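You operate a simulated robot arm through the tools that you are given. There is no shell and no other tool.

The job below is to be done with a simulated robot arm. You get a single attempt, and the scene is never put back.

JOB
Power the bench, measure the three test points and switch off the low one's breaker.
Fine: meter on volts; touch the points with the red probe alone; probe back, meter off, isolator off and locked. Set down upright: red probe.

It is judged by the outcome, as a careful person would: the job done as asked, and still so three seconds after it is handed in. It fails if anything else is knocked over, pushed out of place, dropped, spilled or broken.

ROBOT AND FRAMES
A 7-joint arm with a two-finger parallel gripper, fixed in place. Base frame: the origin is on the floor under the middle of its stand, x ahead of it, y to its left, z up; the work surface is at about z = 900. Readings come in mm, degrees, newtons and seconds.
With the tool pointing down near the work surface it reaches from about 300 to 680 mm from the base axis. Its first joint turns from -66.0 to 66.0 degrees. Payload 1.57 kg.
The TCP is the grasp point between the finger pads, 30 mm short of the fingertips. In the tool frame z runs along the fingers and y along their closing line. The gripper opens to 110 mm. The fingers are 24 mm wide and 12 mm thick; the gripper's body (48 by 112 mm) begins 78 mm behind the TCP.
Orientation is told as [roll, pitch, yaw] about the base's x, y, z axes, in that order, counted from this pose: with the fingers straight down and closing along the base's y, the tool's x points along the base's -x, its y along +y and its z along -z.

CONTROLS
- The arm moves only by the tool servo_tool. Its argument "moves" is a list of rows, each a list of 3 entries, a list of its own where there are three numbers: the shift along the tool's x, y, z in mm, then the turn, a rotation vector about the tool's x, y, z in degrees, then the opening, from 0 (shut) to 1 (fully open). In form: [[[x, y, z], [wx, wy, wz], gripper], ...]. A call has 1 to 20 rows; each row is the pose to reach, as a shift and turn from the pose commanded when the call began, along the tool's axes at that moment. Rows are played at 5 a second. More than 50 mm and 8.6 degrees between two rows, or a gripper value outside its range, and nothing of the call is played. A pose out of reach is approached as far as the arm can. The call stops where the force on the tool passes 50 N (or 10 N more than at its start, if that is more) or the arm is blocked; 0.2 s more then pass. The fingers move at their own pace (about 108 mm/s each) and stop on an object; they squeeze with about 22 N. The grip force told is the motor's: it shows also when the fingers shut on nothing. Time passes only in rows, and 0.2 s behind the last, so rows that repeat a pose let the fingers close. It gives the time, the measured TCP pose, the force on the tool (base axes), the opening and the grip force at its end, in the units of the frame above (readings bear some noise), with the torque about the TCP (base axes, N m) and any sound that the robot's microphone picked up, and new pictures: "pictures" is both (left out), scene, wrist or none.
- Cameras (640 x 400 px; columns grow to the right, rows downward): "scene" is fixed at [155, -366.7, 1413.1]; the picture's right is [0.86, -0.51, 0.00], its down [-0.30, -0.50, -0.81] and it looks along [0.41, 0.70, -0.59] (base axes); focal length 214 px, centre (320, 200). "wrist" rides on the gripper at [70, 16, -141] in the tool frame; the picture's right is [-0.23, 0.97, 0.00], its down [-0.86, -0.20, -0.48] and it looks along [-0.47, -0.11, 0.88] (tool axes); focal length 222 px, centre (320, 200). There is no depth. A picture from a camera that has moved, and an enlarged one, comes with that camera's place and axes in the base frame and with its lens. The place of the scene camera against the robot may be out by one fixed shift of up to 25 mm in any direction.
- inspect(camera, box): a new picture of the part [left, top, right, bottom] of that camera's present view, enlarged. The clock stands still meanwhile.
- finish_job(): hands the job in; it is judged then, once.

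Places have to be worked out from the pictures, the camera data and where the tool is seen. Open the gripper and draw the arm clear of the work before you hand the job in, unless the task says otherwise.

The tools are called after "Request:" by a JSON object that holds its "op" and its "data". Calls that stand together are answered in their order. servo_tool: Moves the arm, as the interface text tells. Its arguments: {"type":"object","properties":{"moves":{"type":"array"},"pictures":{"type":"string","enum":["both","scene","wrist","none"]}},"required":["moves"]} The other tools are called the same way: inspect (camera, box) takes an enlarged picture of a part of a camera's view; finish_job () hands the job in.

At the start:

```text
time: 0.0
tool_pos: [343.8, 108.8, 1276.6]
ee_rot: [0.0, 0.0, 0.0]
wrist_force: [-0.1, -0.6, -0.7]
torque: [0.03, 0.02, -0.01]
opening: 110.0
grasp_force: 0.0
```

scene: 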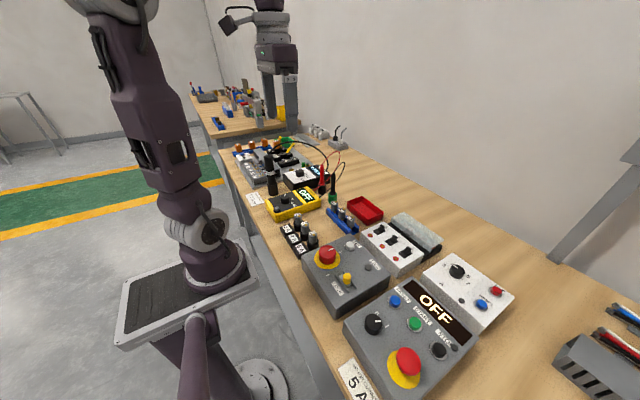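
wrist: 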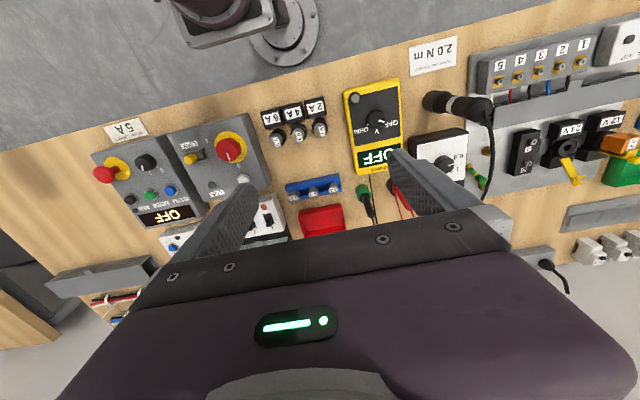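

I start by looking closely at the scene from both cameras before moving anything.

Request:
{"op": "inspect", "data": {"camera": "scene", "box": [220, 120, 380, 220]}}

Request:
{"op": "inspect", "data": {"camera": "scene", "box": [260, 180, 420, 280]}}

Request:
{"op": "inspect", "data": {"camera": "scene", "box": [330, 240, 530, 400]}}

Request:
{"op": "inspect", "data": {"camera": "wrist", "box": [80, 80, 280, 205]}}

Request:
{"op": "inspect", "data": {"camera": "wrist", "box": [240, 80, 440, 250]}}

Request:
{"op": "inspect", "data": {"camera": "wrist", "box": [400, 20, 640, 200]}}

```text
4.00 times, centred on (300, 170) of scene
camera zoom: at [155.0, -366.7, 1413.1], right [0.86, -0.51, 0.0], down [-0.3, -0.5, -0.81], along [0.41, 0.7, -0.59], focal length 858 px, centre (400, 320)
```

zoom: 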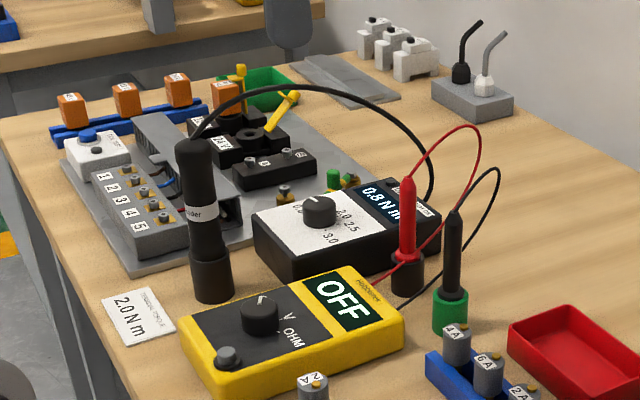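

```text
4.00 times, centred on (340, 230) of scene
camera zoom: at [155.0, -366.7, 1413.1], right [0.86, -0.51, 0.0], down [-0.3, -0.5, -0.81], along [0.41, 0.7, -0.59], focal length 858 px, centre (240, 80)
```

zoom: 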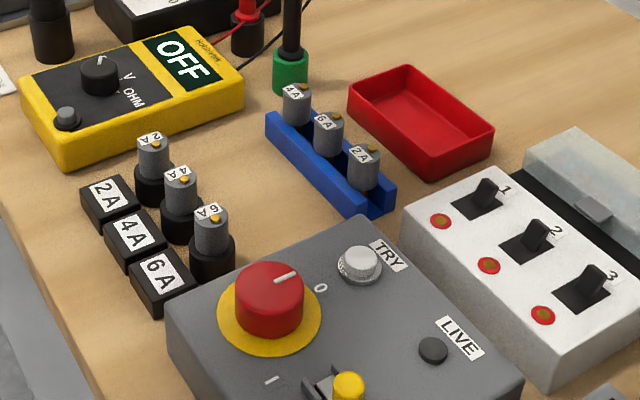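

```text
2.50 times, centred on (430, 320) of scene
camera zoom: at [155.0, -366.7, 1413.1], right [0.86, -0.51, 0.0], down [-0.3, -0.5, -0.81], along [0.41, 0.7, -0.59], focal length 536 px, centre (45, -100)
```

zoom: 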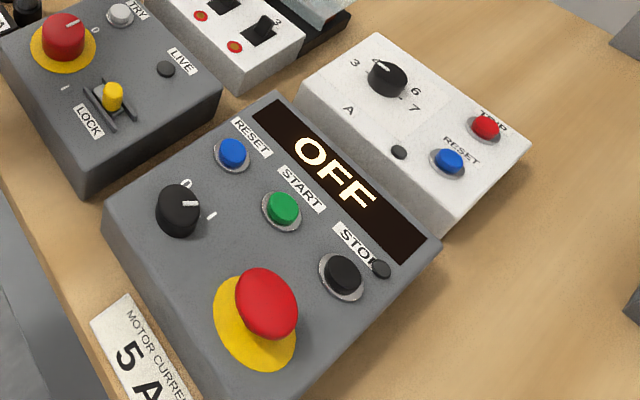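

```text
3.20 times, centred on (180, 142) of wrist
camera zoom: at [274.0, 125.6, 1419.4], right [0.23, 0.97, 0.0], down [0.86, -0.2, 0.48], along [0.47, -0.11, -0.88], focal length 711 px, centre (768, 384)
```

zoom: 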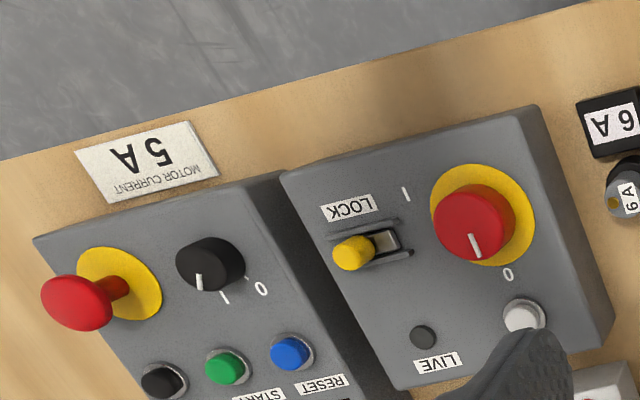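

```text
2.35 times, centred on (340, 165) of wrist
camera zoom: at [274.0, 125.6, 1419.4], right [0.23, 0.97, 0.0], down [0.86, -0.2, 0.48], along [0.47, -0.11, -0.88], focal length 523 px, centre (273, 282)
```

zoom: 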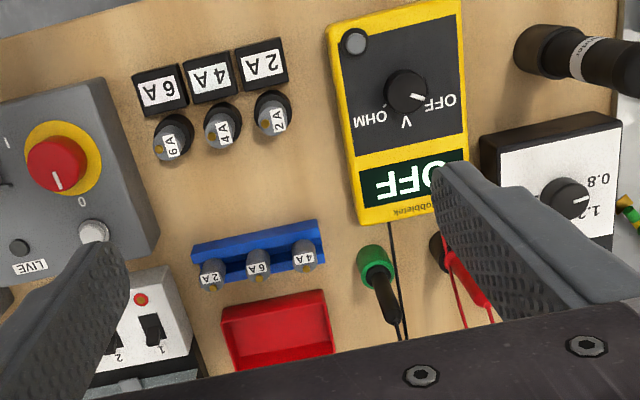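

```text
2.22 times, centred on (520, 110) of wrist
camera zoom: at [274.0, 125.6, 1419.4], right [0.23, 0.97, 0.0], down [0.86, -0.2, 0.48], along [0.47, -0.11, -0.88], focal length 494 px, centre (-124, 400)
```

zoom: 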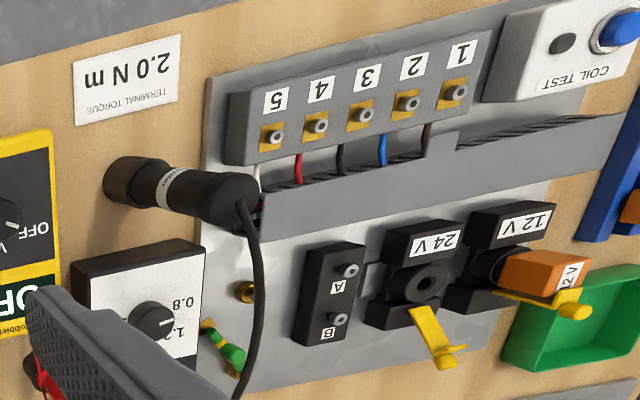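

The bench has, from right to left: motor box, isolator box (red knob at about x 353, y -75, with yellow LOCK slide), breaker box with three red test points, the yellow meter and the two probes in holders. I move the wrist camera over the isolator/breaker area, staying high, to get better sights.

Request:
{"op": "servo_tool", "data": {"moves": [[[7, -28, 13], [0, 0, 0], 1], [[14, -56, 26], [0, 0, 0], 1], [[21, -84, 39], [0, 0, 0], 1], [[28, -112, 52], [0, 0, 0], 1], [[36, -140, 65], [0, 0, 0], 1], [[44, -169, 77], [0, 0, 0], 1], [[44, -169, 77], [0, 0, 0], 1]], "pictures": "both"}}

```text
time: 1.6
tool_pos: [298.6, -60.7, 1198.2]
ee_rot: [0.0, 0.0, 0.0]
wrist_force: [-0.3, -0.2, 0.2]
torque: [-0.01, 0.04, 0.02]
opening: 109.7
grasp_force: 0.1
camera wrist: at [229.1, -44.8, 1340.2], right [0.23, 0.97, 0.0], down [0.86, -0.2, 0.48], along [0.47, -0.11, -0.88], focal length 222 px, centre (320, 200)
```

scene: 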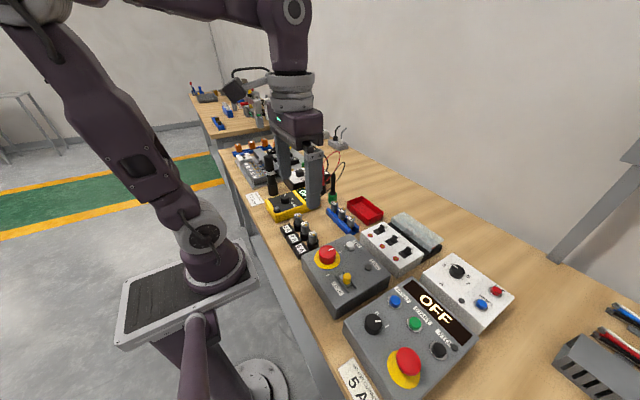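
wrist: 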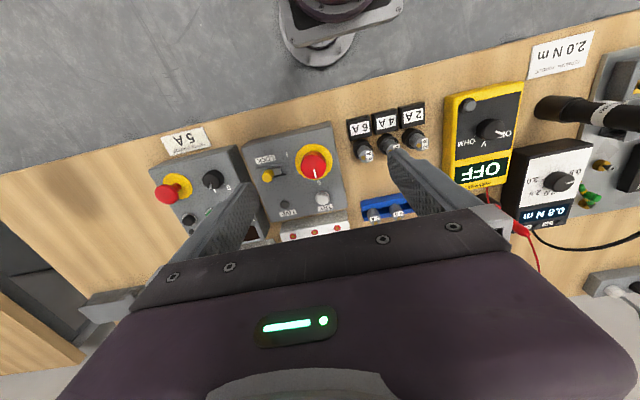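

The lower half of the wrist picture is hidden by the gripper itself, so objects need to appear in the upper half. I enlarge the isolator, breakers and meter from here for triangulation.

Request:
{"op": "inspect", "data": {"camera": "wrist", "box": [235, 115, 365, 245]}}

Request:
{"op": "inspect", "data": {"camera": "wrist", "box": [340, 70, 560, 240]}}

Request:
{"op": "inspect", "data": {"camera": "scene", "box": [300, 230, 400, 320]}}

Request:
{"op": "inspect", "data": {"camera": "scene", "box": [355, 205, 455, 285]}}

```text
3.08 times, centred on (300, 180) of wrist
camera zoom: at [229.1, -44.8, 1340.2], right [0.23, 0.97, 0.0], down [0.86, -0.2, 0.48], along [0.47, -0.11, -0.88], focal length 684 px, centre (382, 262)
```

zoom: 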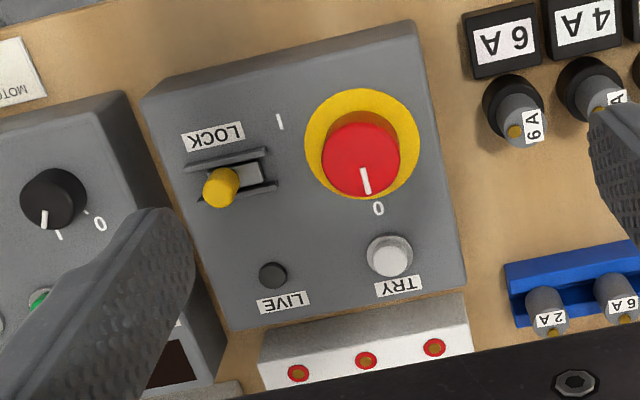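

```text
2.35 times, centred on (450, 155) of wrist
camera zoom: at [229.1, -44.8, 1340.2], right [0.23, 0.97, 0.0], down [0.86, -0.2, 0.48], along [0.47, -0.11, -0.88], focal length 523 px, centre (14, 306)
```

zoom: 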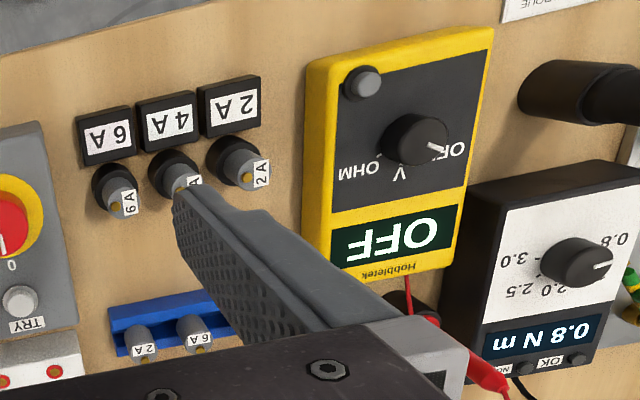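

```text
4.44 times, centred on (350, 275) of scene
camera zoom: at [155.0, -366.7, 1413.1], right [0.86, -0.51, 0.0], down [-0.3, -0.5, -0.81], along [0.41, 0.7, -0.59], focal length 953 px, centre (187, -133)
```

zoom: 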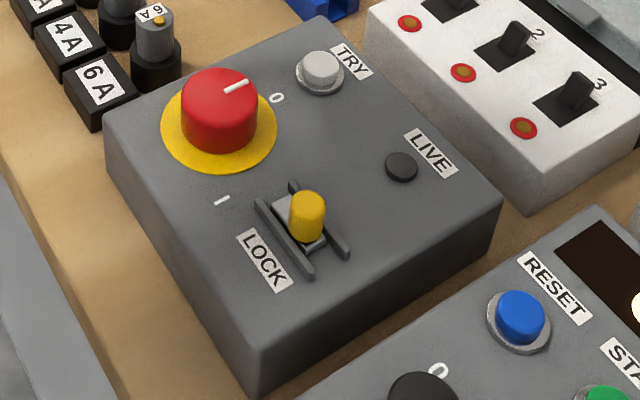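

```text
5.00 times, centred on (405, 245) of scene
camera zoom: at [155.0, -366.7, 1413.1], right [0.86, -0.51, 0.0], down [-0.3, -0.5, -0.81], along [0.41, 0.7, -0.59], focal length 1072 px, centre (-105, -25)
```

zoom: 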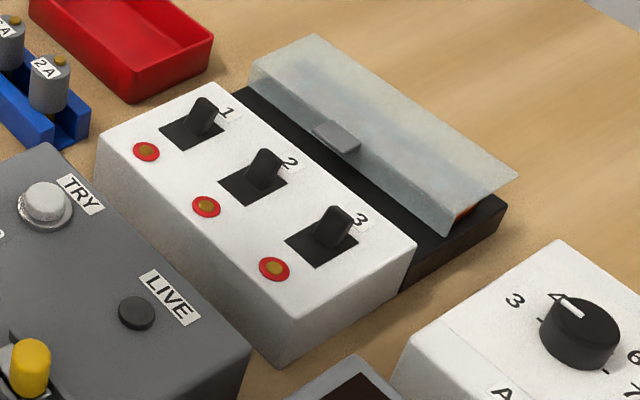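

Triangulating the isolator's yellow disc from the two wrist views puts the knob axis at about (355, -87), panel top z≈950, knob top z≈980. "0" lies toward +x, "I" toward -y, so ON is a clockwise quarter-turn seen from above. I move above the knob with the fingers half open and check alignment.

Request:
{"op": "servo_tool", "data": {"moves": [[[-14, -7, 27], [0, 0, 0], 0.65], [[-28, -14, 54], [0, 0, 0], 0.65], [[-42, -21, 81], [0, 0, 0], 0.65], [[-56, -27, 109], [0, 0, 0], 0.65], [[-56, -27, 109], [0, 0, 0], 0.65], [[-56, -27, 109], [0, 0, 0], 0.65]], "pictures": "both"}}

```text
time: 3.0
tool_pos: [356.0, -85.0, 1091.2]
ee_rot: [0.1, 0.0, 0.0]
wrist_force: [0.3, 0.9, 0.3]
torque: [0.01, -0.03, 0.03]
opening: 71.5
grasp_force: 0.0
camera wrist: at [285.2, -68.7, 1232.1], right [0.23, 0.97, 0.0], down [0.86, -0.2, 0.48], along [0.47, -0.11, -0.88], focal length 222 px, centre (320, 200)
```

scene: 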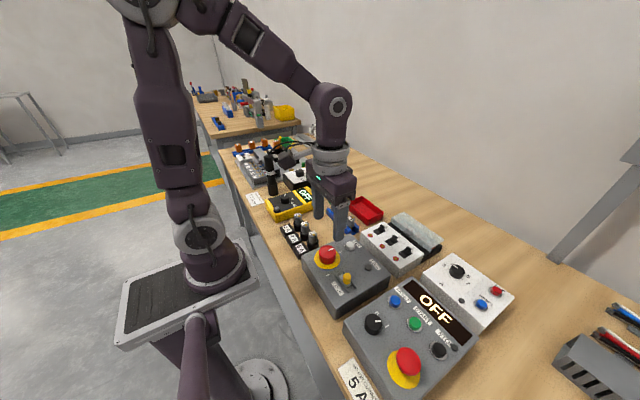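
wrist: 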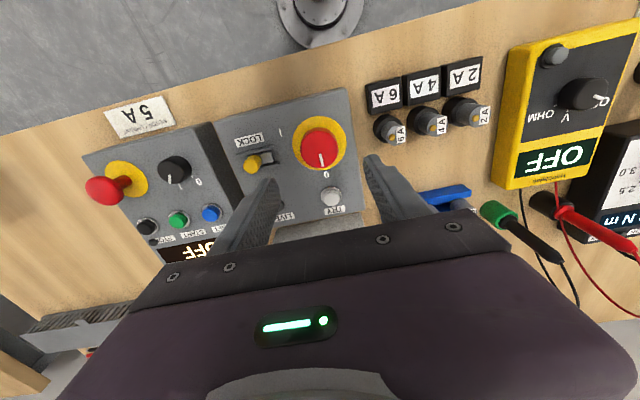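

The knob now appears at about (322,145) between the finger directions. I enlarge to refine its axis with the closer camera.

Request:
{"op": "inspect", "data": {"camera": "wrist", "box": [225, 85, 385, 245]}}

Request:
{"op": "inspect", "data": {"camera": "wrist", "box": [470, 20, 640, 260]}}

```text
2.50 times, centred on (305, 165) of wrist
camera zoom: at [285.2, -68.7, 1232.1], right [0.23, 0.97, 0.0], down [0.86, -0.2, 0.48], along [0.47, -0.11, -0.88], focal length 555 px, centre (358, 288)
```

zoom: 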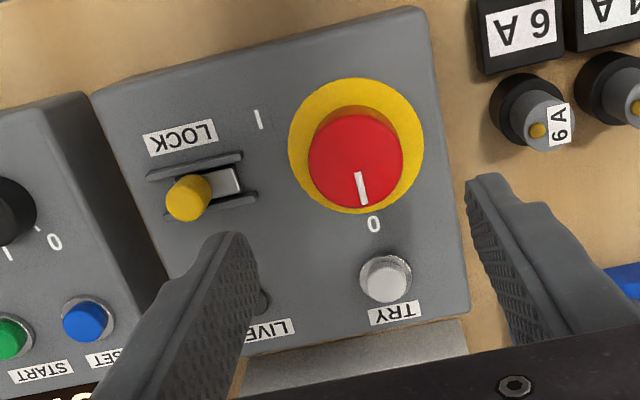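

```text
1.67 times, centred on (555, 140) of wrist
camera zoom: at [285.2, -68.7, 1232.1], right [0.23, 0.97, 0.0], down [0.86, -0.2, 0.48], along [0.47, -0.11, -0.88], focal length 370 px, centre (-72, 300)
```

zoom: 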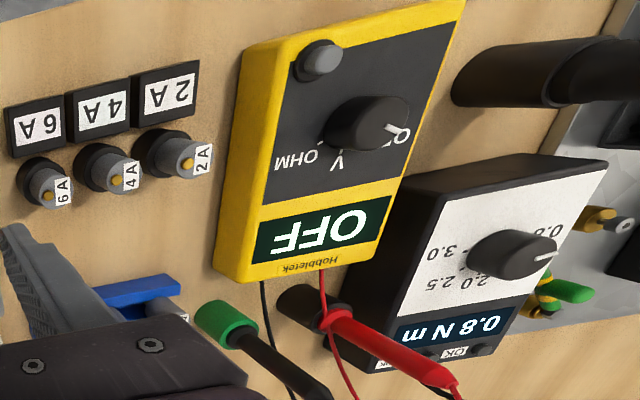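

Refined knob axis: (355, -86.5), knob top about z=973, diameter about 43 mm; the pointer is at 0 and the yellow lock slide is at the end away from the knob. I descend with the fingertips stopping just above the yellow disc.

Request:
{"op": "servo_tool", "data": {"moves": [[[0, 0, 30], [0, 0, 0], 0.65], [[0, 0, 60], [0, 0, 0], 0.65], [[0, 0, 85], [0, 0, 0], 0.65], [[0, 0, 97], [0, 0, 0], 0.65], [[0, 0, 103], [0, 0, 0], 0.65], [[0, 0, 103], [0, 0, 0], 0.65]], "pictures": "both"}}

```text
time: 4.4
tool_pos: [355.2, -85.1, 988.7]
ee_rot: [0.0, -0.1, 0.0]
wrist_force: [-0.7, 0.1, 0.5]
torque: [-0.02, 0.01, 0.01]
opening: 71.7
grasp_force: 0.1
camera wrist: at [285.5, -70.0, 1130.5], right [0.23, 0.97, 0.0], down [0.86, -0.2, 0.48], along [0.47, -0.11, -0.88], focal length 222 px, centre (320, 200)
```

scene: 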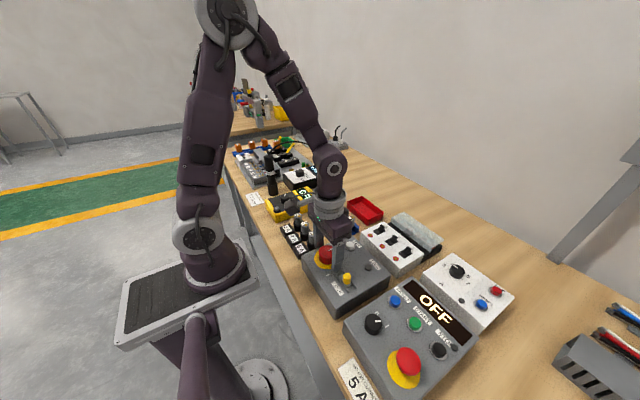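
wrist: 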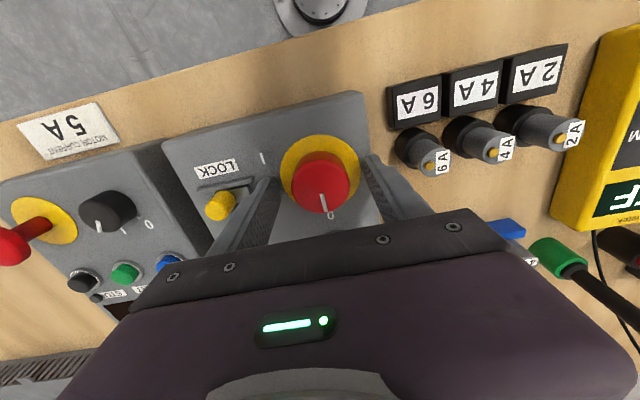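

Request:
{"op": "inspect", "data": {"camera": "wrist", "box": [180, 85, 440, 245]}}

Request:
{"op": "inspect", "data": {"camera": "scene", "box": [290, 210, 390, 310]}}

```text
2.46 times, centred on (310, 165) of wrist
camera zoom: at [285.5, -70.0, 1130.5], right [0.23, 0.97, 0.0], down [0.86, -0.2, 0.48], along [0.47, -0.11, -0.88], focal length 547 px, centre (345, 286)
```

zoom: 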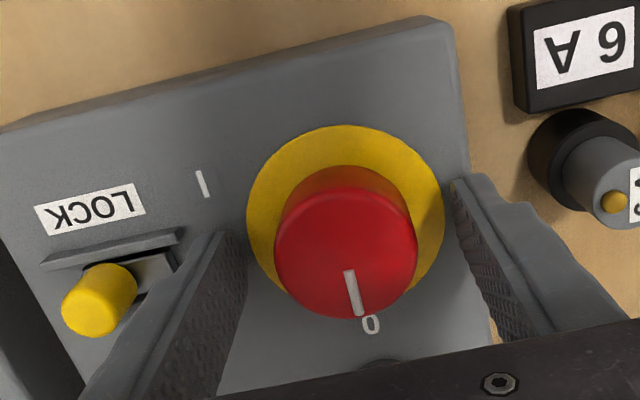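

```text
4.00 times, centred on (340, 260) of scene
camera zoom: at [155.0, -366.7, 1413.1], right [0.86, -0.51, 0.0], down [-0.3, -0.5, -0.81], along [0.41, 0.7, -0.59], focal length 858 px, centre (240, -40)
```

zoom: 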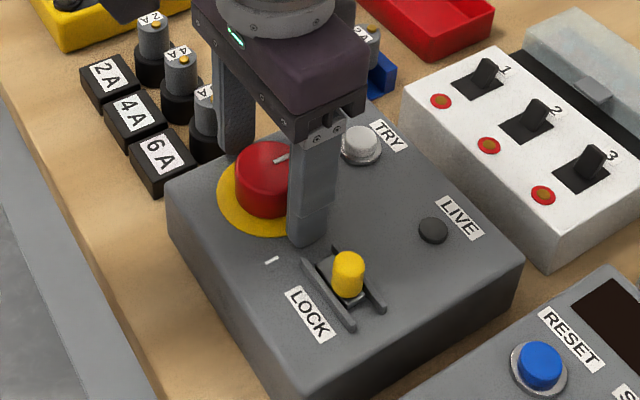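

The fingers straddle the red knob with clearance on both sides, tips just above the disc. I close on the knob.

Request:
{"op": "servo_tool", "data": {"moves": [[[0, 0, 0], [0, 0, 0], 0.3], [[0, 0, 0], [0, 0, 0], 0.2], [[0, 0, 0], [0, 0, 0], 0.2], [[0, 0, 0], [0, 0, 0], 0.2]], "pictures": "wrist"}}

```text
time: 5.4
tool_pos: [355.4, -84.5, 988.6]
ee_rot: [0.0, 0.0, 0.0]
wrist_force: [0.6, 8.1, -8.2]
torque: [0.29, -0.17, -0.03]
opening: 43.3
grasp_force: 45.2
camera wrist: at [285.6, -69.6, 1130.7], right [0.23, 0.97, 0.0], down [0.86, -0.2, 0.48], along [0.47, -0.11, -0.88], focal length 222 px, centre (320, 200)
```

wrist: 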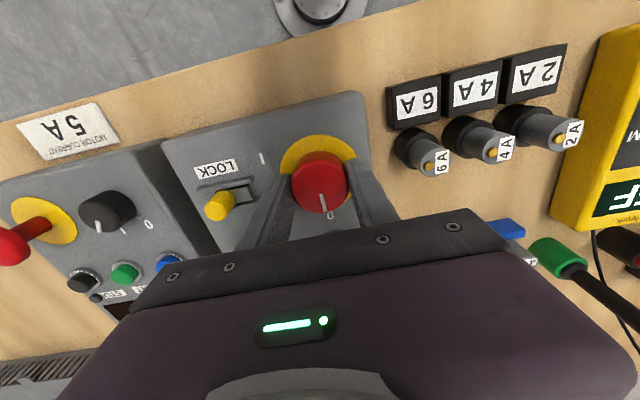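

Gripped at 43.3 mm. Now I turn clockwise (positive about tool z), first about 48°, and check.

Request:
{"op": "servo_tool", "data": {"moves": [[[0, 1, 0], [0, 0, 8], 0.2], [[0, 1, 0], [0, 0, 16], 0.2], [[0, 1, 0], [0, 0, 24], 0.2], [[0, 1, 0], [0, 0, 32], 0.2], [[0, 1, 0], [0, 0, 40], 0.2], [[0, 1, 0], [0, 0, 48], 0.2]], "pictures": "both"}}

```text
time: 6.8
tool_pos: [355.6, -84.7, 988.6]
ee_rot: [0.0, -0.1, -48.2]
wrist_force: [-4.6, -9.7, -17.7]
torque: [-0.21, 0.3, -0.02]
opening: 43.3
grasp_force: 45.1
camera wrist: at [321.0, -23.1, 1130.7], right [0.88, 0.48, 0.0], down [0.42, -0.77, 0.48], along [0.23, -0.42, -0.88], focal length 222 px, centre (320, 200)
```

scene: 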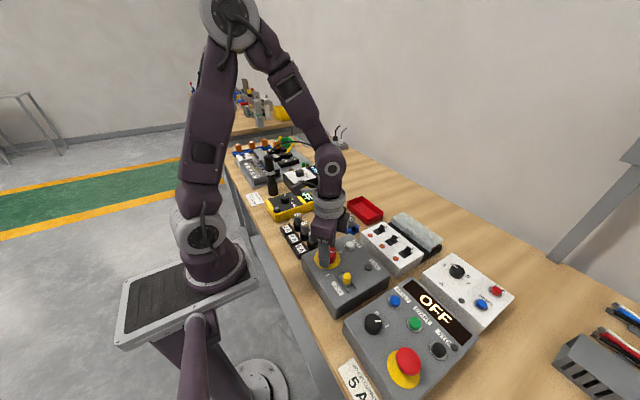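
wrist: 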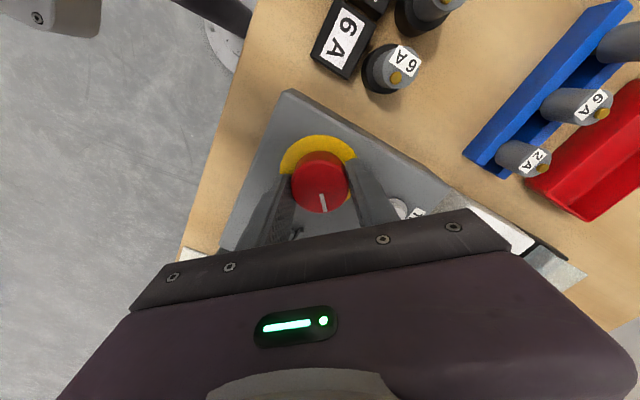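

The pointer is turning with the gripper (yaw -48°). I continue the remaining 42° to reach the "I" mark.

Request:
{"op": "servo_tool", "data": {"moves": [[[0, 0, 0], [0, 0, 8], 0.2], [[0, 0, 0], [0, 0, 16], 0.2], [[0, 0, 0], [0, 0, 24], 0.2], [[0, 0, 0], [0, 0, 32], 0.2], [[0, 0, 0], [0, 0, 40], 0.2], [[0, 0, 0], [0, 0, 42], 0.2], [[0, 0, 0], [0, 0, 42], 0.2]], "pictures": "both"}}

```text
time: 8.4
tool_pos: [355.8, -84.9, 988.5]
ee_rot: [-0.1, 0.0, -90.1]
wrist_force: [-16.2, -7.9, -18.4]
torque: [-0.46, 0.37, 0.08]
opening: 43.4
grasp_force: 45.2
camera wrist: at [371.9, -16.3, 1130.8], right [0.97, -0.23, 0.0], down [-0.2, -0.85, 0.48], along [-0.11, -0.47, -0.88], focal length 222 px, centre (320, 200)
```

scene: 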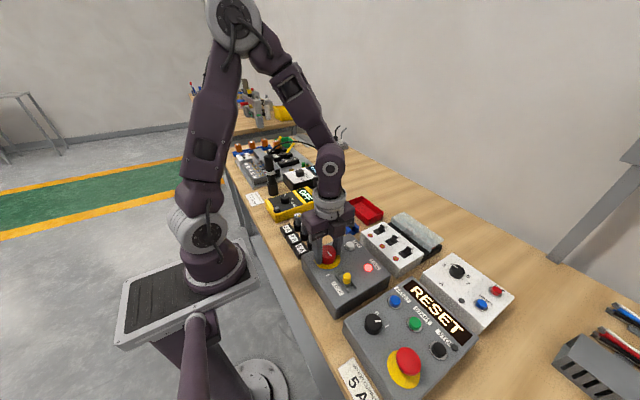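
wrist: 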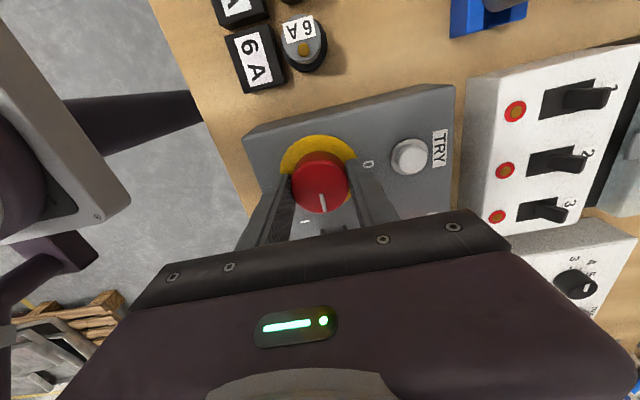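

The LIVE lamp is lit and the motor box display woke up ("RESET"), so the bench is powered. I open the fingers and rise straight up.

Request:
{"op": "servo_tool", "data": {"moves": [[[0, 0, 0], [0, 0, 0], 0.62], [[0, 0, 0], [0, 0, 0], 0.62], [[0, 0, -15], [0, 0, 0], 0.62], [[0, 0, -40], [0, 0, 0], 0.62], [[0, 0, -80], [0, 0, 0], 0.62], [[0, 0, -120], [0, 0, 0], 0.62], [[0, 0, -120], [0, 0, 0], 0.62]], "pictures": "both"}}

Request:
{"op": "inspect", "data": {"camera": "scene", "box": [290, 210, 410, 310]}}

Request:
{"op": "inspect", "data": {"camera": "wrist", "box": [400, 60, 640, 260]}}

```text
time: 10.0
tool_pos: [356.2, -83.0, 1110.4]
ee_rot: [0.0, 0.0, -90.1]
wrist_force: [-0.1, 0.8, -0.2]
torque: [-0.03, -0.01, -0.01]
opening: 68.2
grasp_force: 0.1
camera wrist: at [372.9, -14.6, 1251.9], right [0.97, -0.23, 0.0], down [-0.2, -0.85, 0.48], along [-0.11, -0.47, -0.88], focal length 222 px, centre (320, 200)
```

scene: 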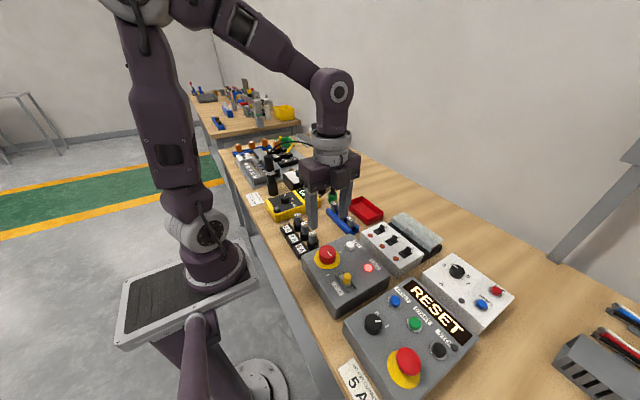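
wrist: 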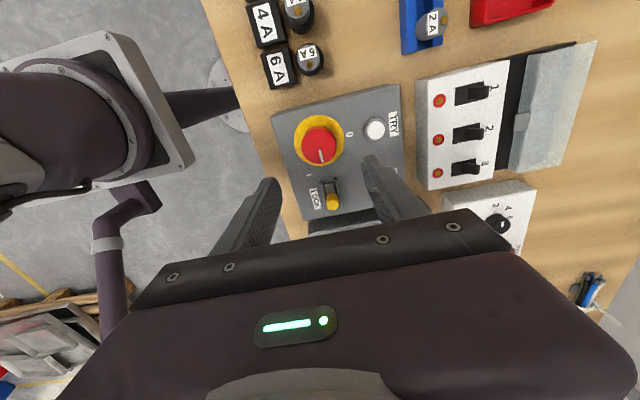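

```text
4.00 times, centred on (350, 260) of scene
camera zoom: at [155.0, -366.7, 1413.1], right [0.86, -0.51, 0.0], down [-0.3, -0.5, -0.81], along [0.41, 0.7, -0.59], focal length 858 px, centre (200, -40)
```

zoom: 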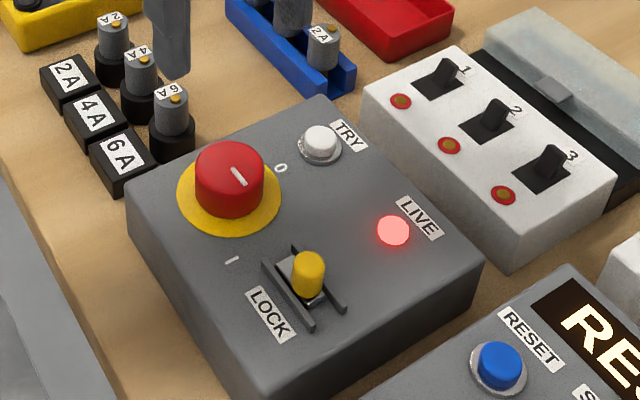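

```text
2.00 times, centred on (520, 160) of wrist
camera zoom: at [372.9, -14.6, 1251.9], right [0.97, -0.23, 0.0], down [-0.2, -0.85, 0.48], along [-0.11, -0.47, -0.88], focal length 444 px, centre (-80, 280)
```

zoom: 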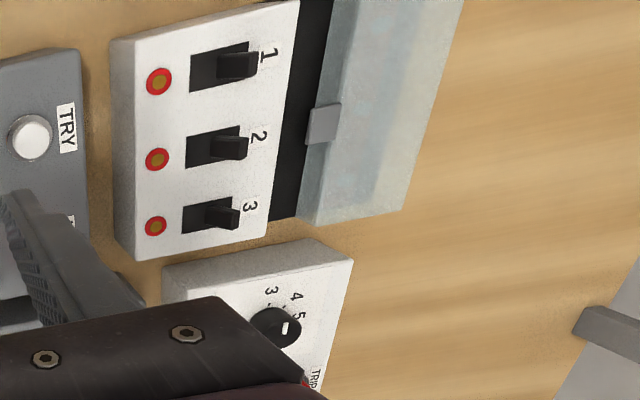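

The isolator is on ("I", LIVE lit). Triangulated test points: about (510, -73/-122/-171, 953). Next the meter (knob about (371, 221, 945)); I rise and swing over it, turning the wrist back to yaw 0.

Request:
{"op": "servo_tool", "data": {"moves": [[[10, 0, -20], [0, 0, -7.5], 0.62], [[30, 0, -40], [0, 0, -15], 0.62], [[55, -1, -60], [0, 0, -22.5], 0.62], [[80, -1, -75], [0, 0, -30], 0.62], [[107, -2, -85], [0, 0, -37.5], 0.62], [[135, -2, -90], [0, 0, -45], 0.62], [[163, -3, -90], [0, 0, -52.5], 0.62], [[191, -3, -90], [0, 0, -60], 0.62], [[219, -4, -90], [0, 0, -67.5], 0.62], [[247, -4, -90], [0, 0, -75], 0.62], [[275, -5, -90], [0, 0, -82.5], 0.62], [[303, -5, -90], [0, 0, -90], 0.62], [[303, -5, -60], [0, 0, -90], 0.62], [[303, -5, -30], [0, 0, -90], 0.62], [[303, -5, -30], [0, 0, -90], 0.62]], "pictures": "both"}}

```text
time: 13.2
tool_pos: [351.2, 218.9, 1138.3]
ee_rot: [0.0, 0.1, 0.1]
wrist_force: [-0.3, 0.4, 0.2]
torque: [0.04, -0.03, 0.0]
opening: 68.4
grasp_force: 0.1
camera wrist: at [280.9, 234.0, 1280.2], right [0.23, 0.97, 0.0], down [0.86, -0.2, 0.48], along [0.47, -0.11, -0.88], focal length 222 px, centre (320, 200)
```

scene: 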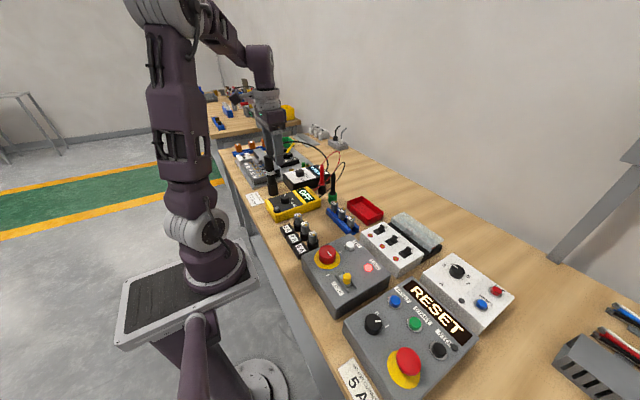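
wrist: 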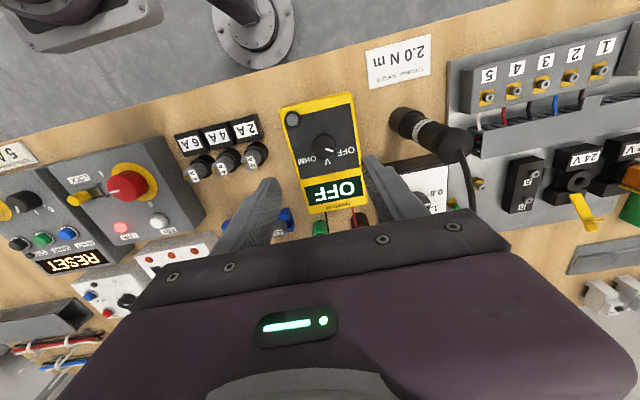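

Request:
{"op": "inspect", "data": {"camera": "wrist", "box": [270, 85, 370, 225]}}

Request:
{"op": "inspect", "data": {"camera": "wrist", "box": [290, 100, 480, 250]}}

Request:
{"op": "inspect", "data": {"camera": "scene", "box": [240, 140, 370, 230]}}

```text
2.86 times, centred on (320, 155) of wrist
camera zoom: at [280.9, 234.0, 1280.2], right [0.23, 0.97, 0.0], down [0.86, -0.2, 0.48], along [0.47, -0.11, -0.88], focal length 635 px, centre (320, 329)
```

zoom: 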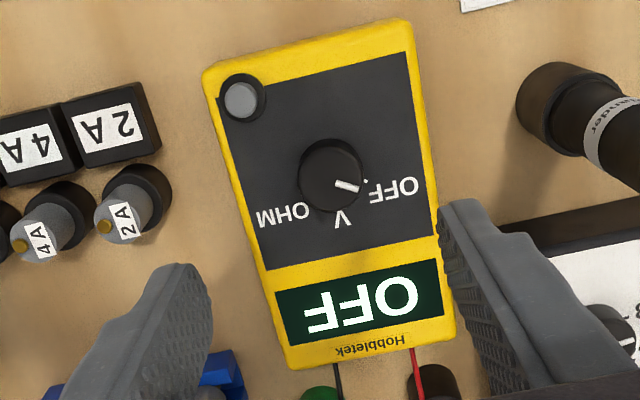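

```text
2.67 times, centred on (385, 175) of wrist
camera zoom: at [280.9, 234.0, 1280.2], right [0.23, 0.97, 0.0], down [0.86, -0.2, 0.48], along [0.47, -0.11, -0.88], focal length 592 px, centre (147, 267)
```

zoom: 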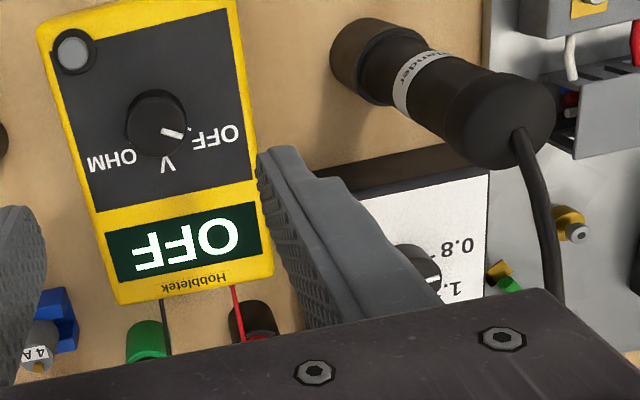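

```text
4.44 times, centred on (305, 185) of scene
camera zoom: at [155.0, -366.7, 1413.1], right [0.86, -0.51, 0.0], down [-0.3, -0.5, -0.81], along [0.41, 0.7, -0.59], focal length 953 px, centre (387, 267)
```

zoom: 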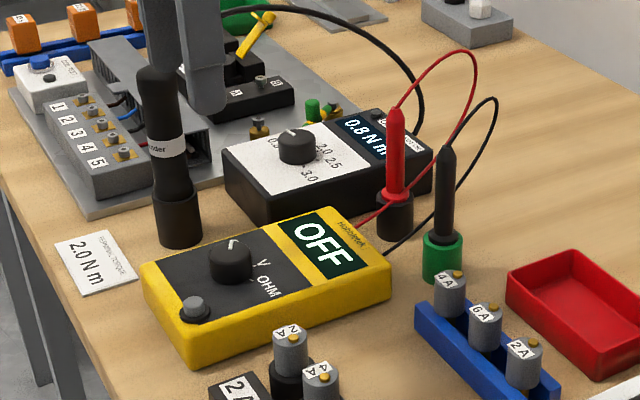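

The meter knob is at about (371, 219), pointer at OFF; OFF/V/OHM marks sit 60° apart with V toward +x, so V needs a 60° clockwise turn. I centre over it and come down partway to refine the centring (the meter may be loose on the bench).

Request:
{"op": "servo_tool", "data": {"moves": [[[-10, 0.4, 25], [0, 0, 0], 0.55], [[-20, 0.8, 55], [0, 0, 0], 0.55], [[-20, 0.8, 85], [0, 0, 0], 0.55], [[-20, 0.8, 110], [0, 0, 0], 0.55], [[-20, 0.8, 110], [0, 0, 0], 0.55]], "pictures": "both"}}

Request:
{"op": "inspect", "data": {"camera": "wrist", "box": [230, 85, 430, 225]}}

Request:
{"op": "inspect", "data": {"camera": "scene", "box": [240, 140, 350, 230]}}

```text
time: 14.4
tool_pos: [371.0, 218.9, 1028.4]
ee_rot: [0.1, 0.1, 0.1]
wrist_force: [-0.7, 0.5, -0.2]
torque: [-0.02, 0.01, 0.0]
opening: 60.6
grasp_force: 0.1
camera wrist: at [302.4, 234.5, 1170.7], right [0.23, 0.97, 0.0], down [0.86, -0.2, 0.48], along [0.47, -0.11, -0.88], focal length 222 px, centre (320, 200)
```

scene: 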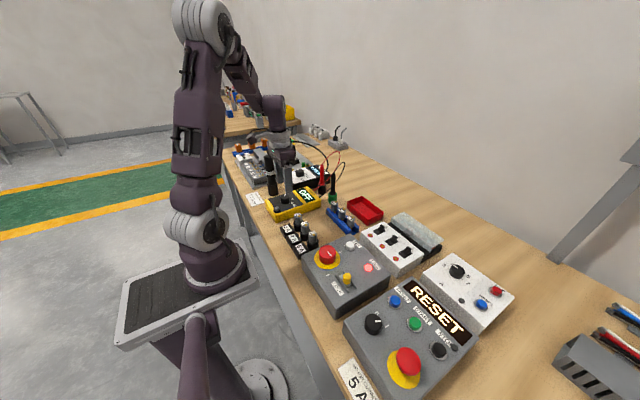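
wrist: 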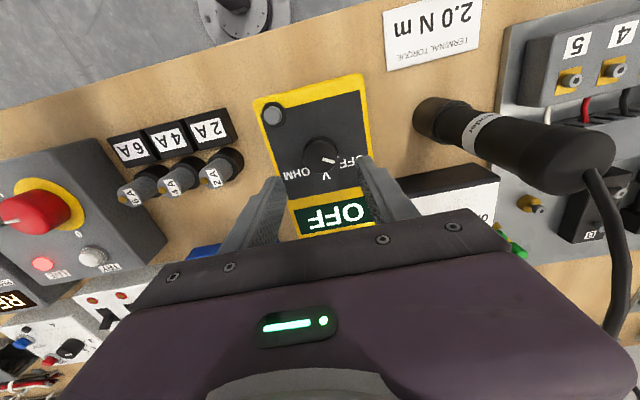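

```text
2.86 times, centred on (330, 155) of wrist
camera zoom: at [302.4, 234.5, 1170.7], right [0.23, 0.97, 0.0], down [0.86, -0.2, 0.48], along [0.47, -0.11, -0.88], focal length 635 px, centre (291, 329)
```

zoom: 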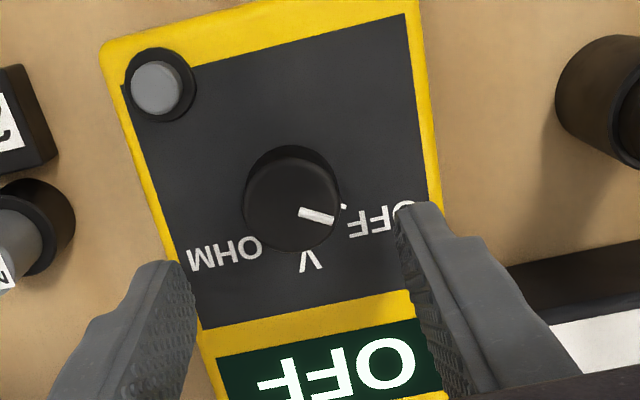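

```text
4.44 times, centred on (295, 185) of scene
camera zoom: at [155.0, -366.7, 1413.1], right [0.86, -0.51, 0.0], down [-0.3, -0.5, -0.81], along [0.41, 0.7, -0.59], focal length 953 px, centre (431, 267)
```

zoom: 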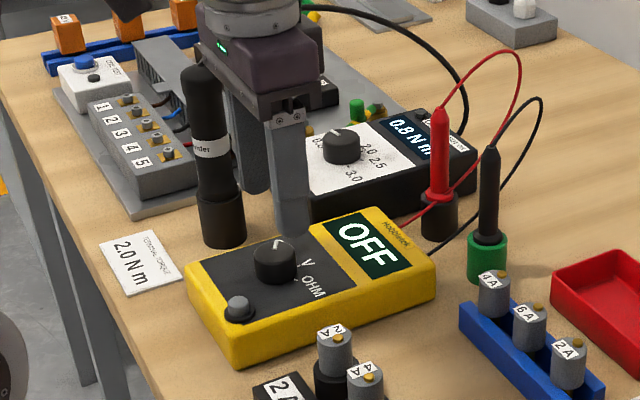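

Knob is centred between the fingers to within about 1 mm, diameter about 34 mm, top z≈947, meter face z≈931. I descend so the tips end a few mm above the face.

Request:
{"op": "servo_tool", "data": {"moves": [[[0.5, 0, 20], [0, 0, 0], 0.5], [[0.5, 0, 40], [0, 0, 0], 0.5], [[0.5, 0, 52], [0, 0, 0], 0.5], [[0.5, 0, 58], [0, 0, 0], 0.5], [[0.5, 0, 62], [0, 0, 0], 0.5], [[0.5, 0, 62], [0, 0, 0], 0.5]], "pictures": "both"}}

Request:
{"op": "inspect", "data": {"camera": "wrist", "box": [220, 100, 420, 230]}}

Request:
{"op": "inspect", "data": {"camera": "scene", "box": [240, 150, 340, 230]}}

```text
time: 15.6
tool_pos: [371.3, 219.0, 969.8]
ee_rot: [0.0, -0.2, 0.0]
wrist_force: [-6.0, -2.8, 16.5]
torque: [-0.24, 0.38, 0.05]
opening: 54.9
grasp_force: 0.1
stopped in row 5: the force on the tool passed its limit at 67 N (the readings are from after the stop); the commanded pose is now the measured one
camera wrist: at [300.7, 234.4, 1111.7], right [0.23, 0.97, 0.0], down [0.85, -0.2, 0.48], along [0.47, -0.11, -0.88], focal length 222 px, centre (320, 200)
```

scene: 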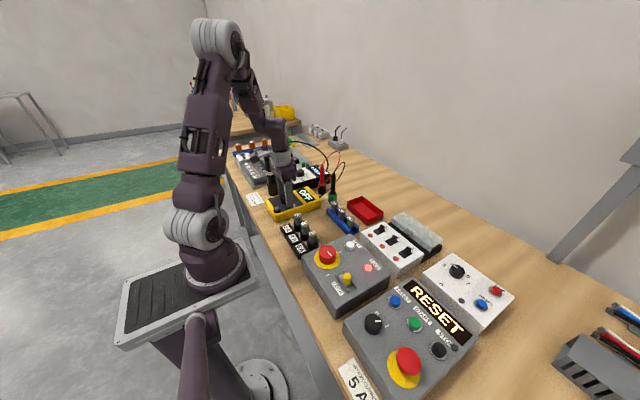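
wrist: 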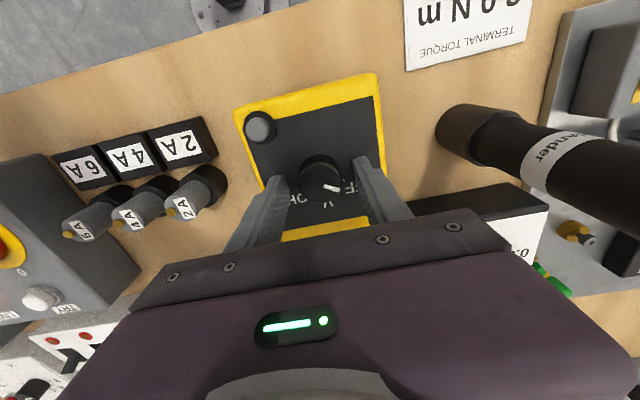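

```text
3.08 times, centred on (320, 165) of wrist
camera zoom: at [300.7, 234.4, 1111.7], right [0.23, 0.97, 0.0], down [0.85, -0.2, 0.48], along [0.47, -0.11, -0.88], focal length 684 px, centre (320, 308)
```

zoom: 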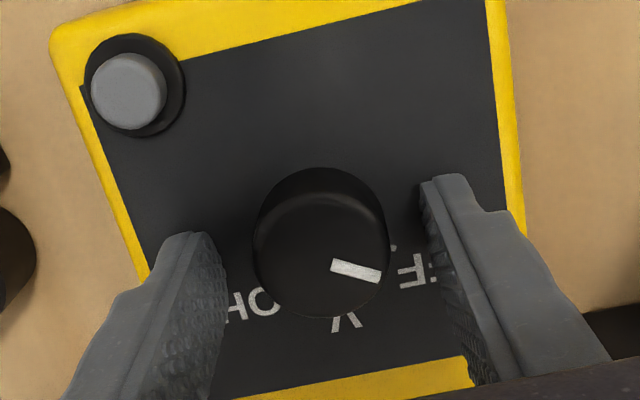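

```text
5.00 times, centred on (290, 190) of scene
camera zoom: at [154.6, -366.9, 1413.1], right [0.86, -0.51, 0.0], down [-0.3, -0.5, -0.81], along [0.41, 0.7, -0.59], focal length 1072 px, centre (470, 250)
```

zoom: 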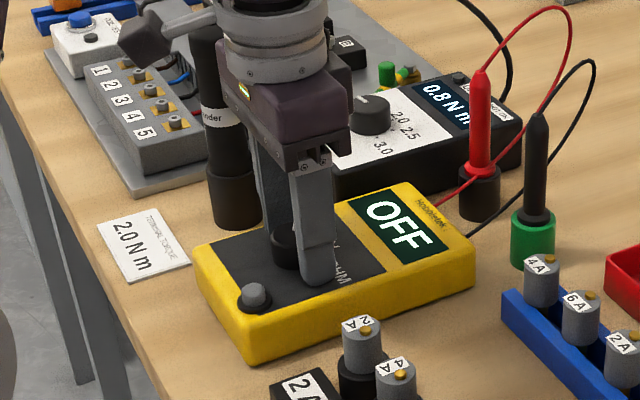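

The tips touched the meter face at TCP z≈970 (face is at about z=939, slightly higher than I judged); nothing appears moved. I lift 2.5 mm off and close on the knob (top about z=952).

Request:
{"op": "servo_tool", "data": {"moves": [[[0, -0.4, -2.5], [0, 0, 0], 0.5], [[0, -0.4, -2.5], [0, 0, 0], 0.5], [[0, -0.4, -2.5], [0, 0, 0], 0.4], [[0, -0.4, -2.5], [0, 0, 0], 0.33], [[0, -0.4, -2.5], [0, 0, 0], 0.2], [[0, -0.4, -2.5], [0, 0, 0], 0.2]], "pictures": "both"}}

Request:
{"op": "inspect", "data": {"camera": "wrist", "box": [220, 60, 420, 230]}}

```text
time: 17.0
tool_pos: [370.8, 220.3, 971.5]
ee_rot: [0.1, -0.2, 0.1]
wrist_force: [-1.0, 9.4, -3.2]
torque: [0.36, -0.03, -0.01]
opening: 33.5
grasp_force: 41.2
camera wrist: at [301.3, 235.0, 1113.8], right [0.23, 0.97, 0.0], down [0.85, -0.2, 0.48], along [0.47, -0.11, -0.88], focal length 222 px, centre (320, 200)
```

scene: 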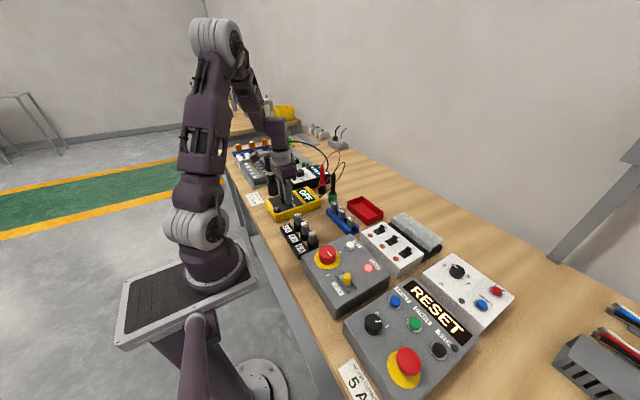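
wrist: 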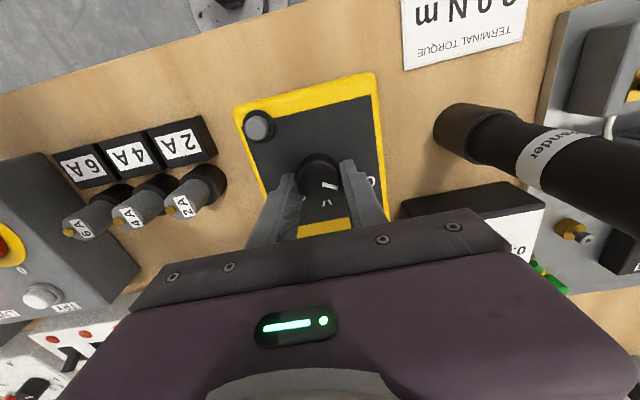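

```text
2.35 times, centred on (320, 145) of wrist
camera zoom: at [301.3, 235.0, 1113.8], right [0.23, 0.97, 0.0], down [0.85, -0.2, 0.48], along [0.47, -0.11, -0.88], focal length 523 px, centre (320, 329)
```

zoom: 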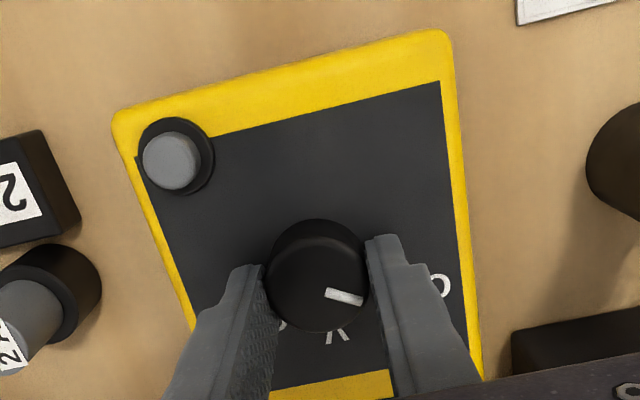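

Gripped at 33.5 mm with a small sideways load, so I relax 1 mm toward +y and turn 60° clockwise to V.

Request:
{"op": "servo_tool", "data": {"moves": [[[0, 0.7, 0], [0, 0, 0], 0.2], [[0, 1, 0], [0, 0, 8], 0.2], [[0, 1, 0], [0, 0, 16], 0.2], [[0, 1, 0], [0, 0, 24], 0.2], [[0, 1, 0], [0, 0, 32], 0.2], [[0, 1, 0], [0, 0, 40], 0.2], [[0, 1, 0], [0, 0, 48], 0.2], [[0, 1, 0], [0, 0, 54], 0.2], [[0, 1, 0], [0, 0, 60], 0.2], [[0, 1, 0], [0, 0, 60], 0.2]], "pictures": "both"}}

Request:
{"op": "inspect", "data": {"camera": "scene", "box": [240, 150, 340, 230]}}

Request:
{"op": "inspect", "data": {"camera": "wrist", "box": [220, 60, 420, 230]}}

```text
time: 19.2
tool_pos: [369.0, 217.4, 972.9]
ee_rot: [-0.2, 0.0, -60.2]
wrist_force: [-11.4, -34.8, 20.8]
torque: [-1.27, 0.39, 0.08]
opening: 33.7
grasp_force: 41.4
camera wrist: at [349.6, 285.5, 1113.8], right [0.96, 0.29, 0.0], down [0.25, -0.84, 0.48], along [0.14, -0.46, -0.88], focal length 222 px, centre (320, 200)
```

scene: 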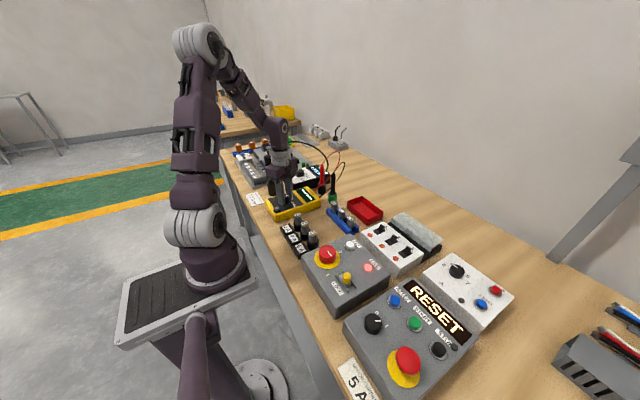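
wrist: 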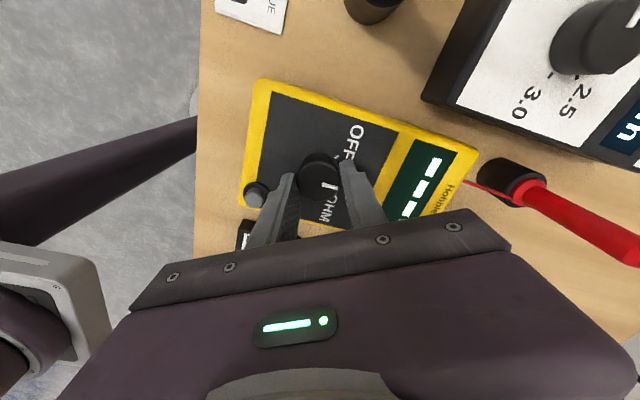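

```text
5.00 times, centred on (290, 190) of scene
camera zoom: at [154.5, -367.8, 1412.9], right [0.86, -0.51, 0.0], down [-0.3, -0.5, -0.81], along [0.41, 0.7, -0.59], focal length 1072 px, centre (470, 250)
```

zoom: 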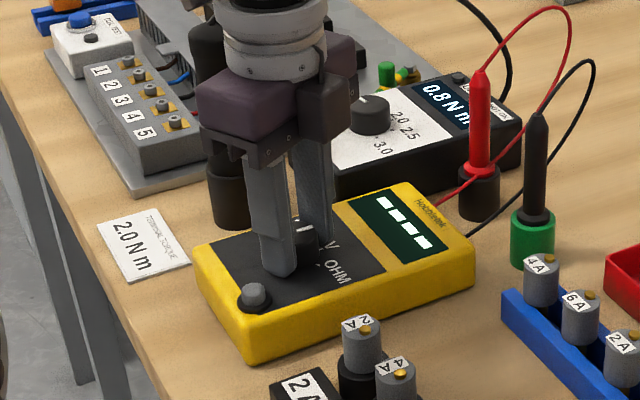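

```text
2.35 times, centred on (320, 145) of wrist
camera zoom: at [349.6, 285.5, 1113.8], right [0.96, 0.29, 0.0], down [0.25, -0.84, 0.48], along [0.14, -0.46, -0.88], focal length 523 px, centre (320, 329)
```

zoom: 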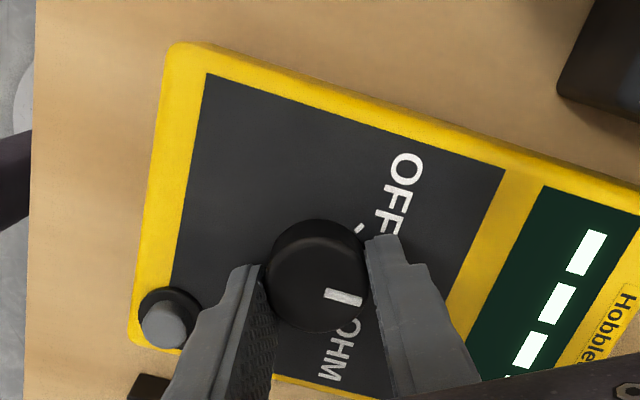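

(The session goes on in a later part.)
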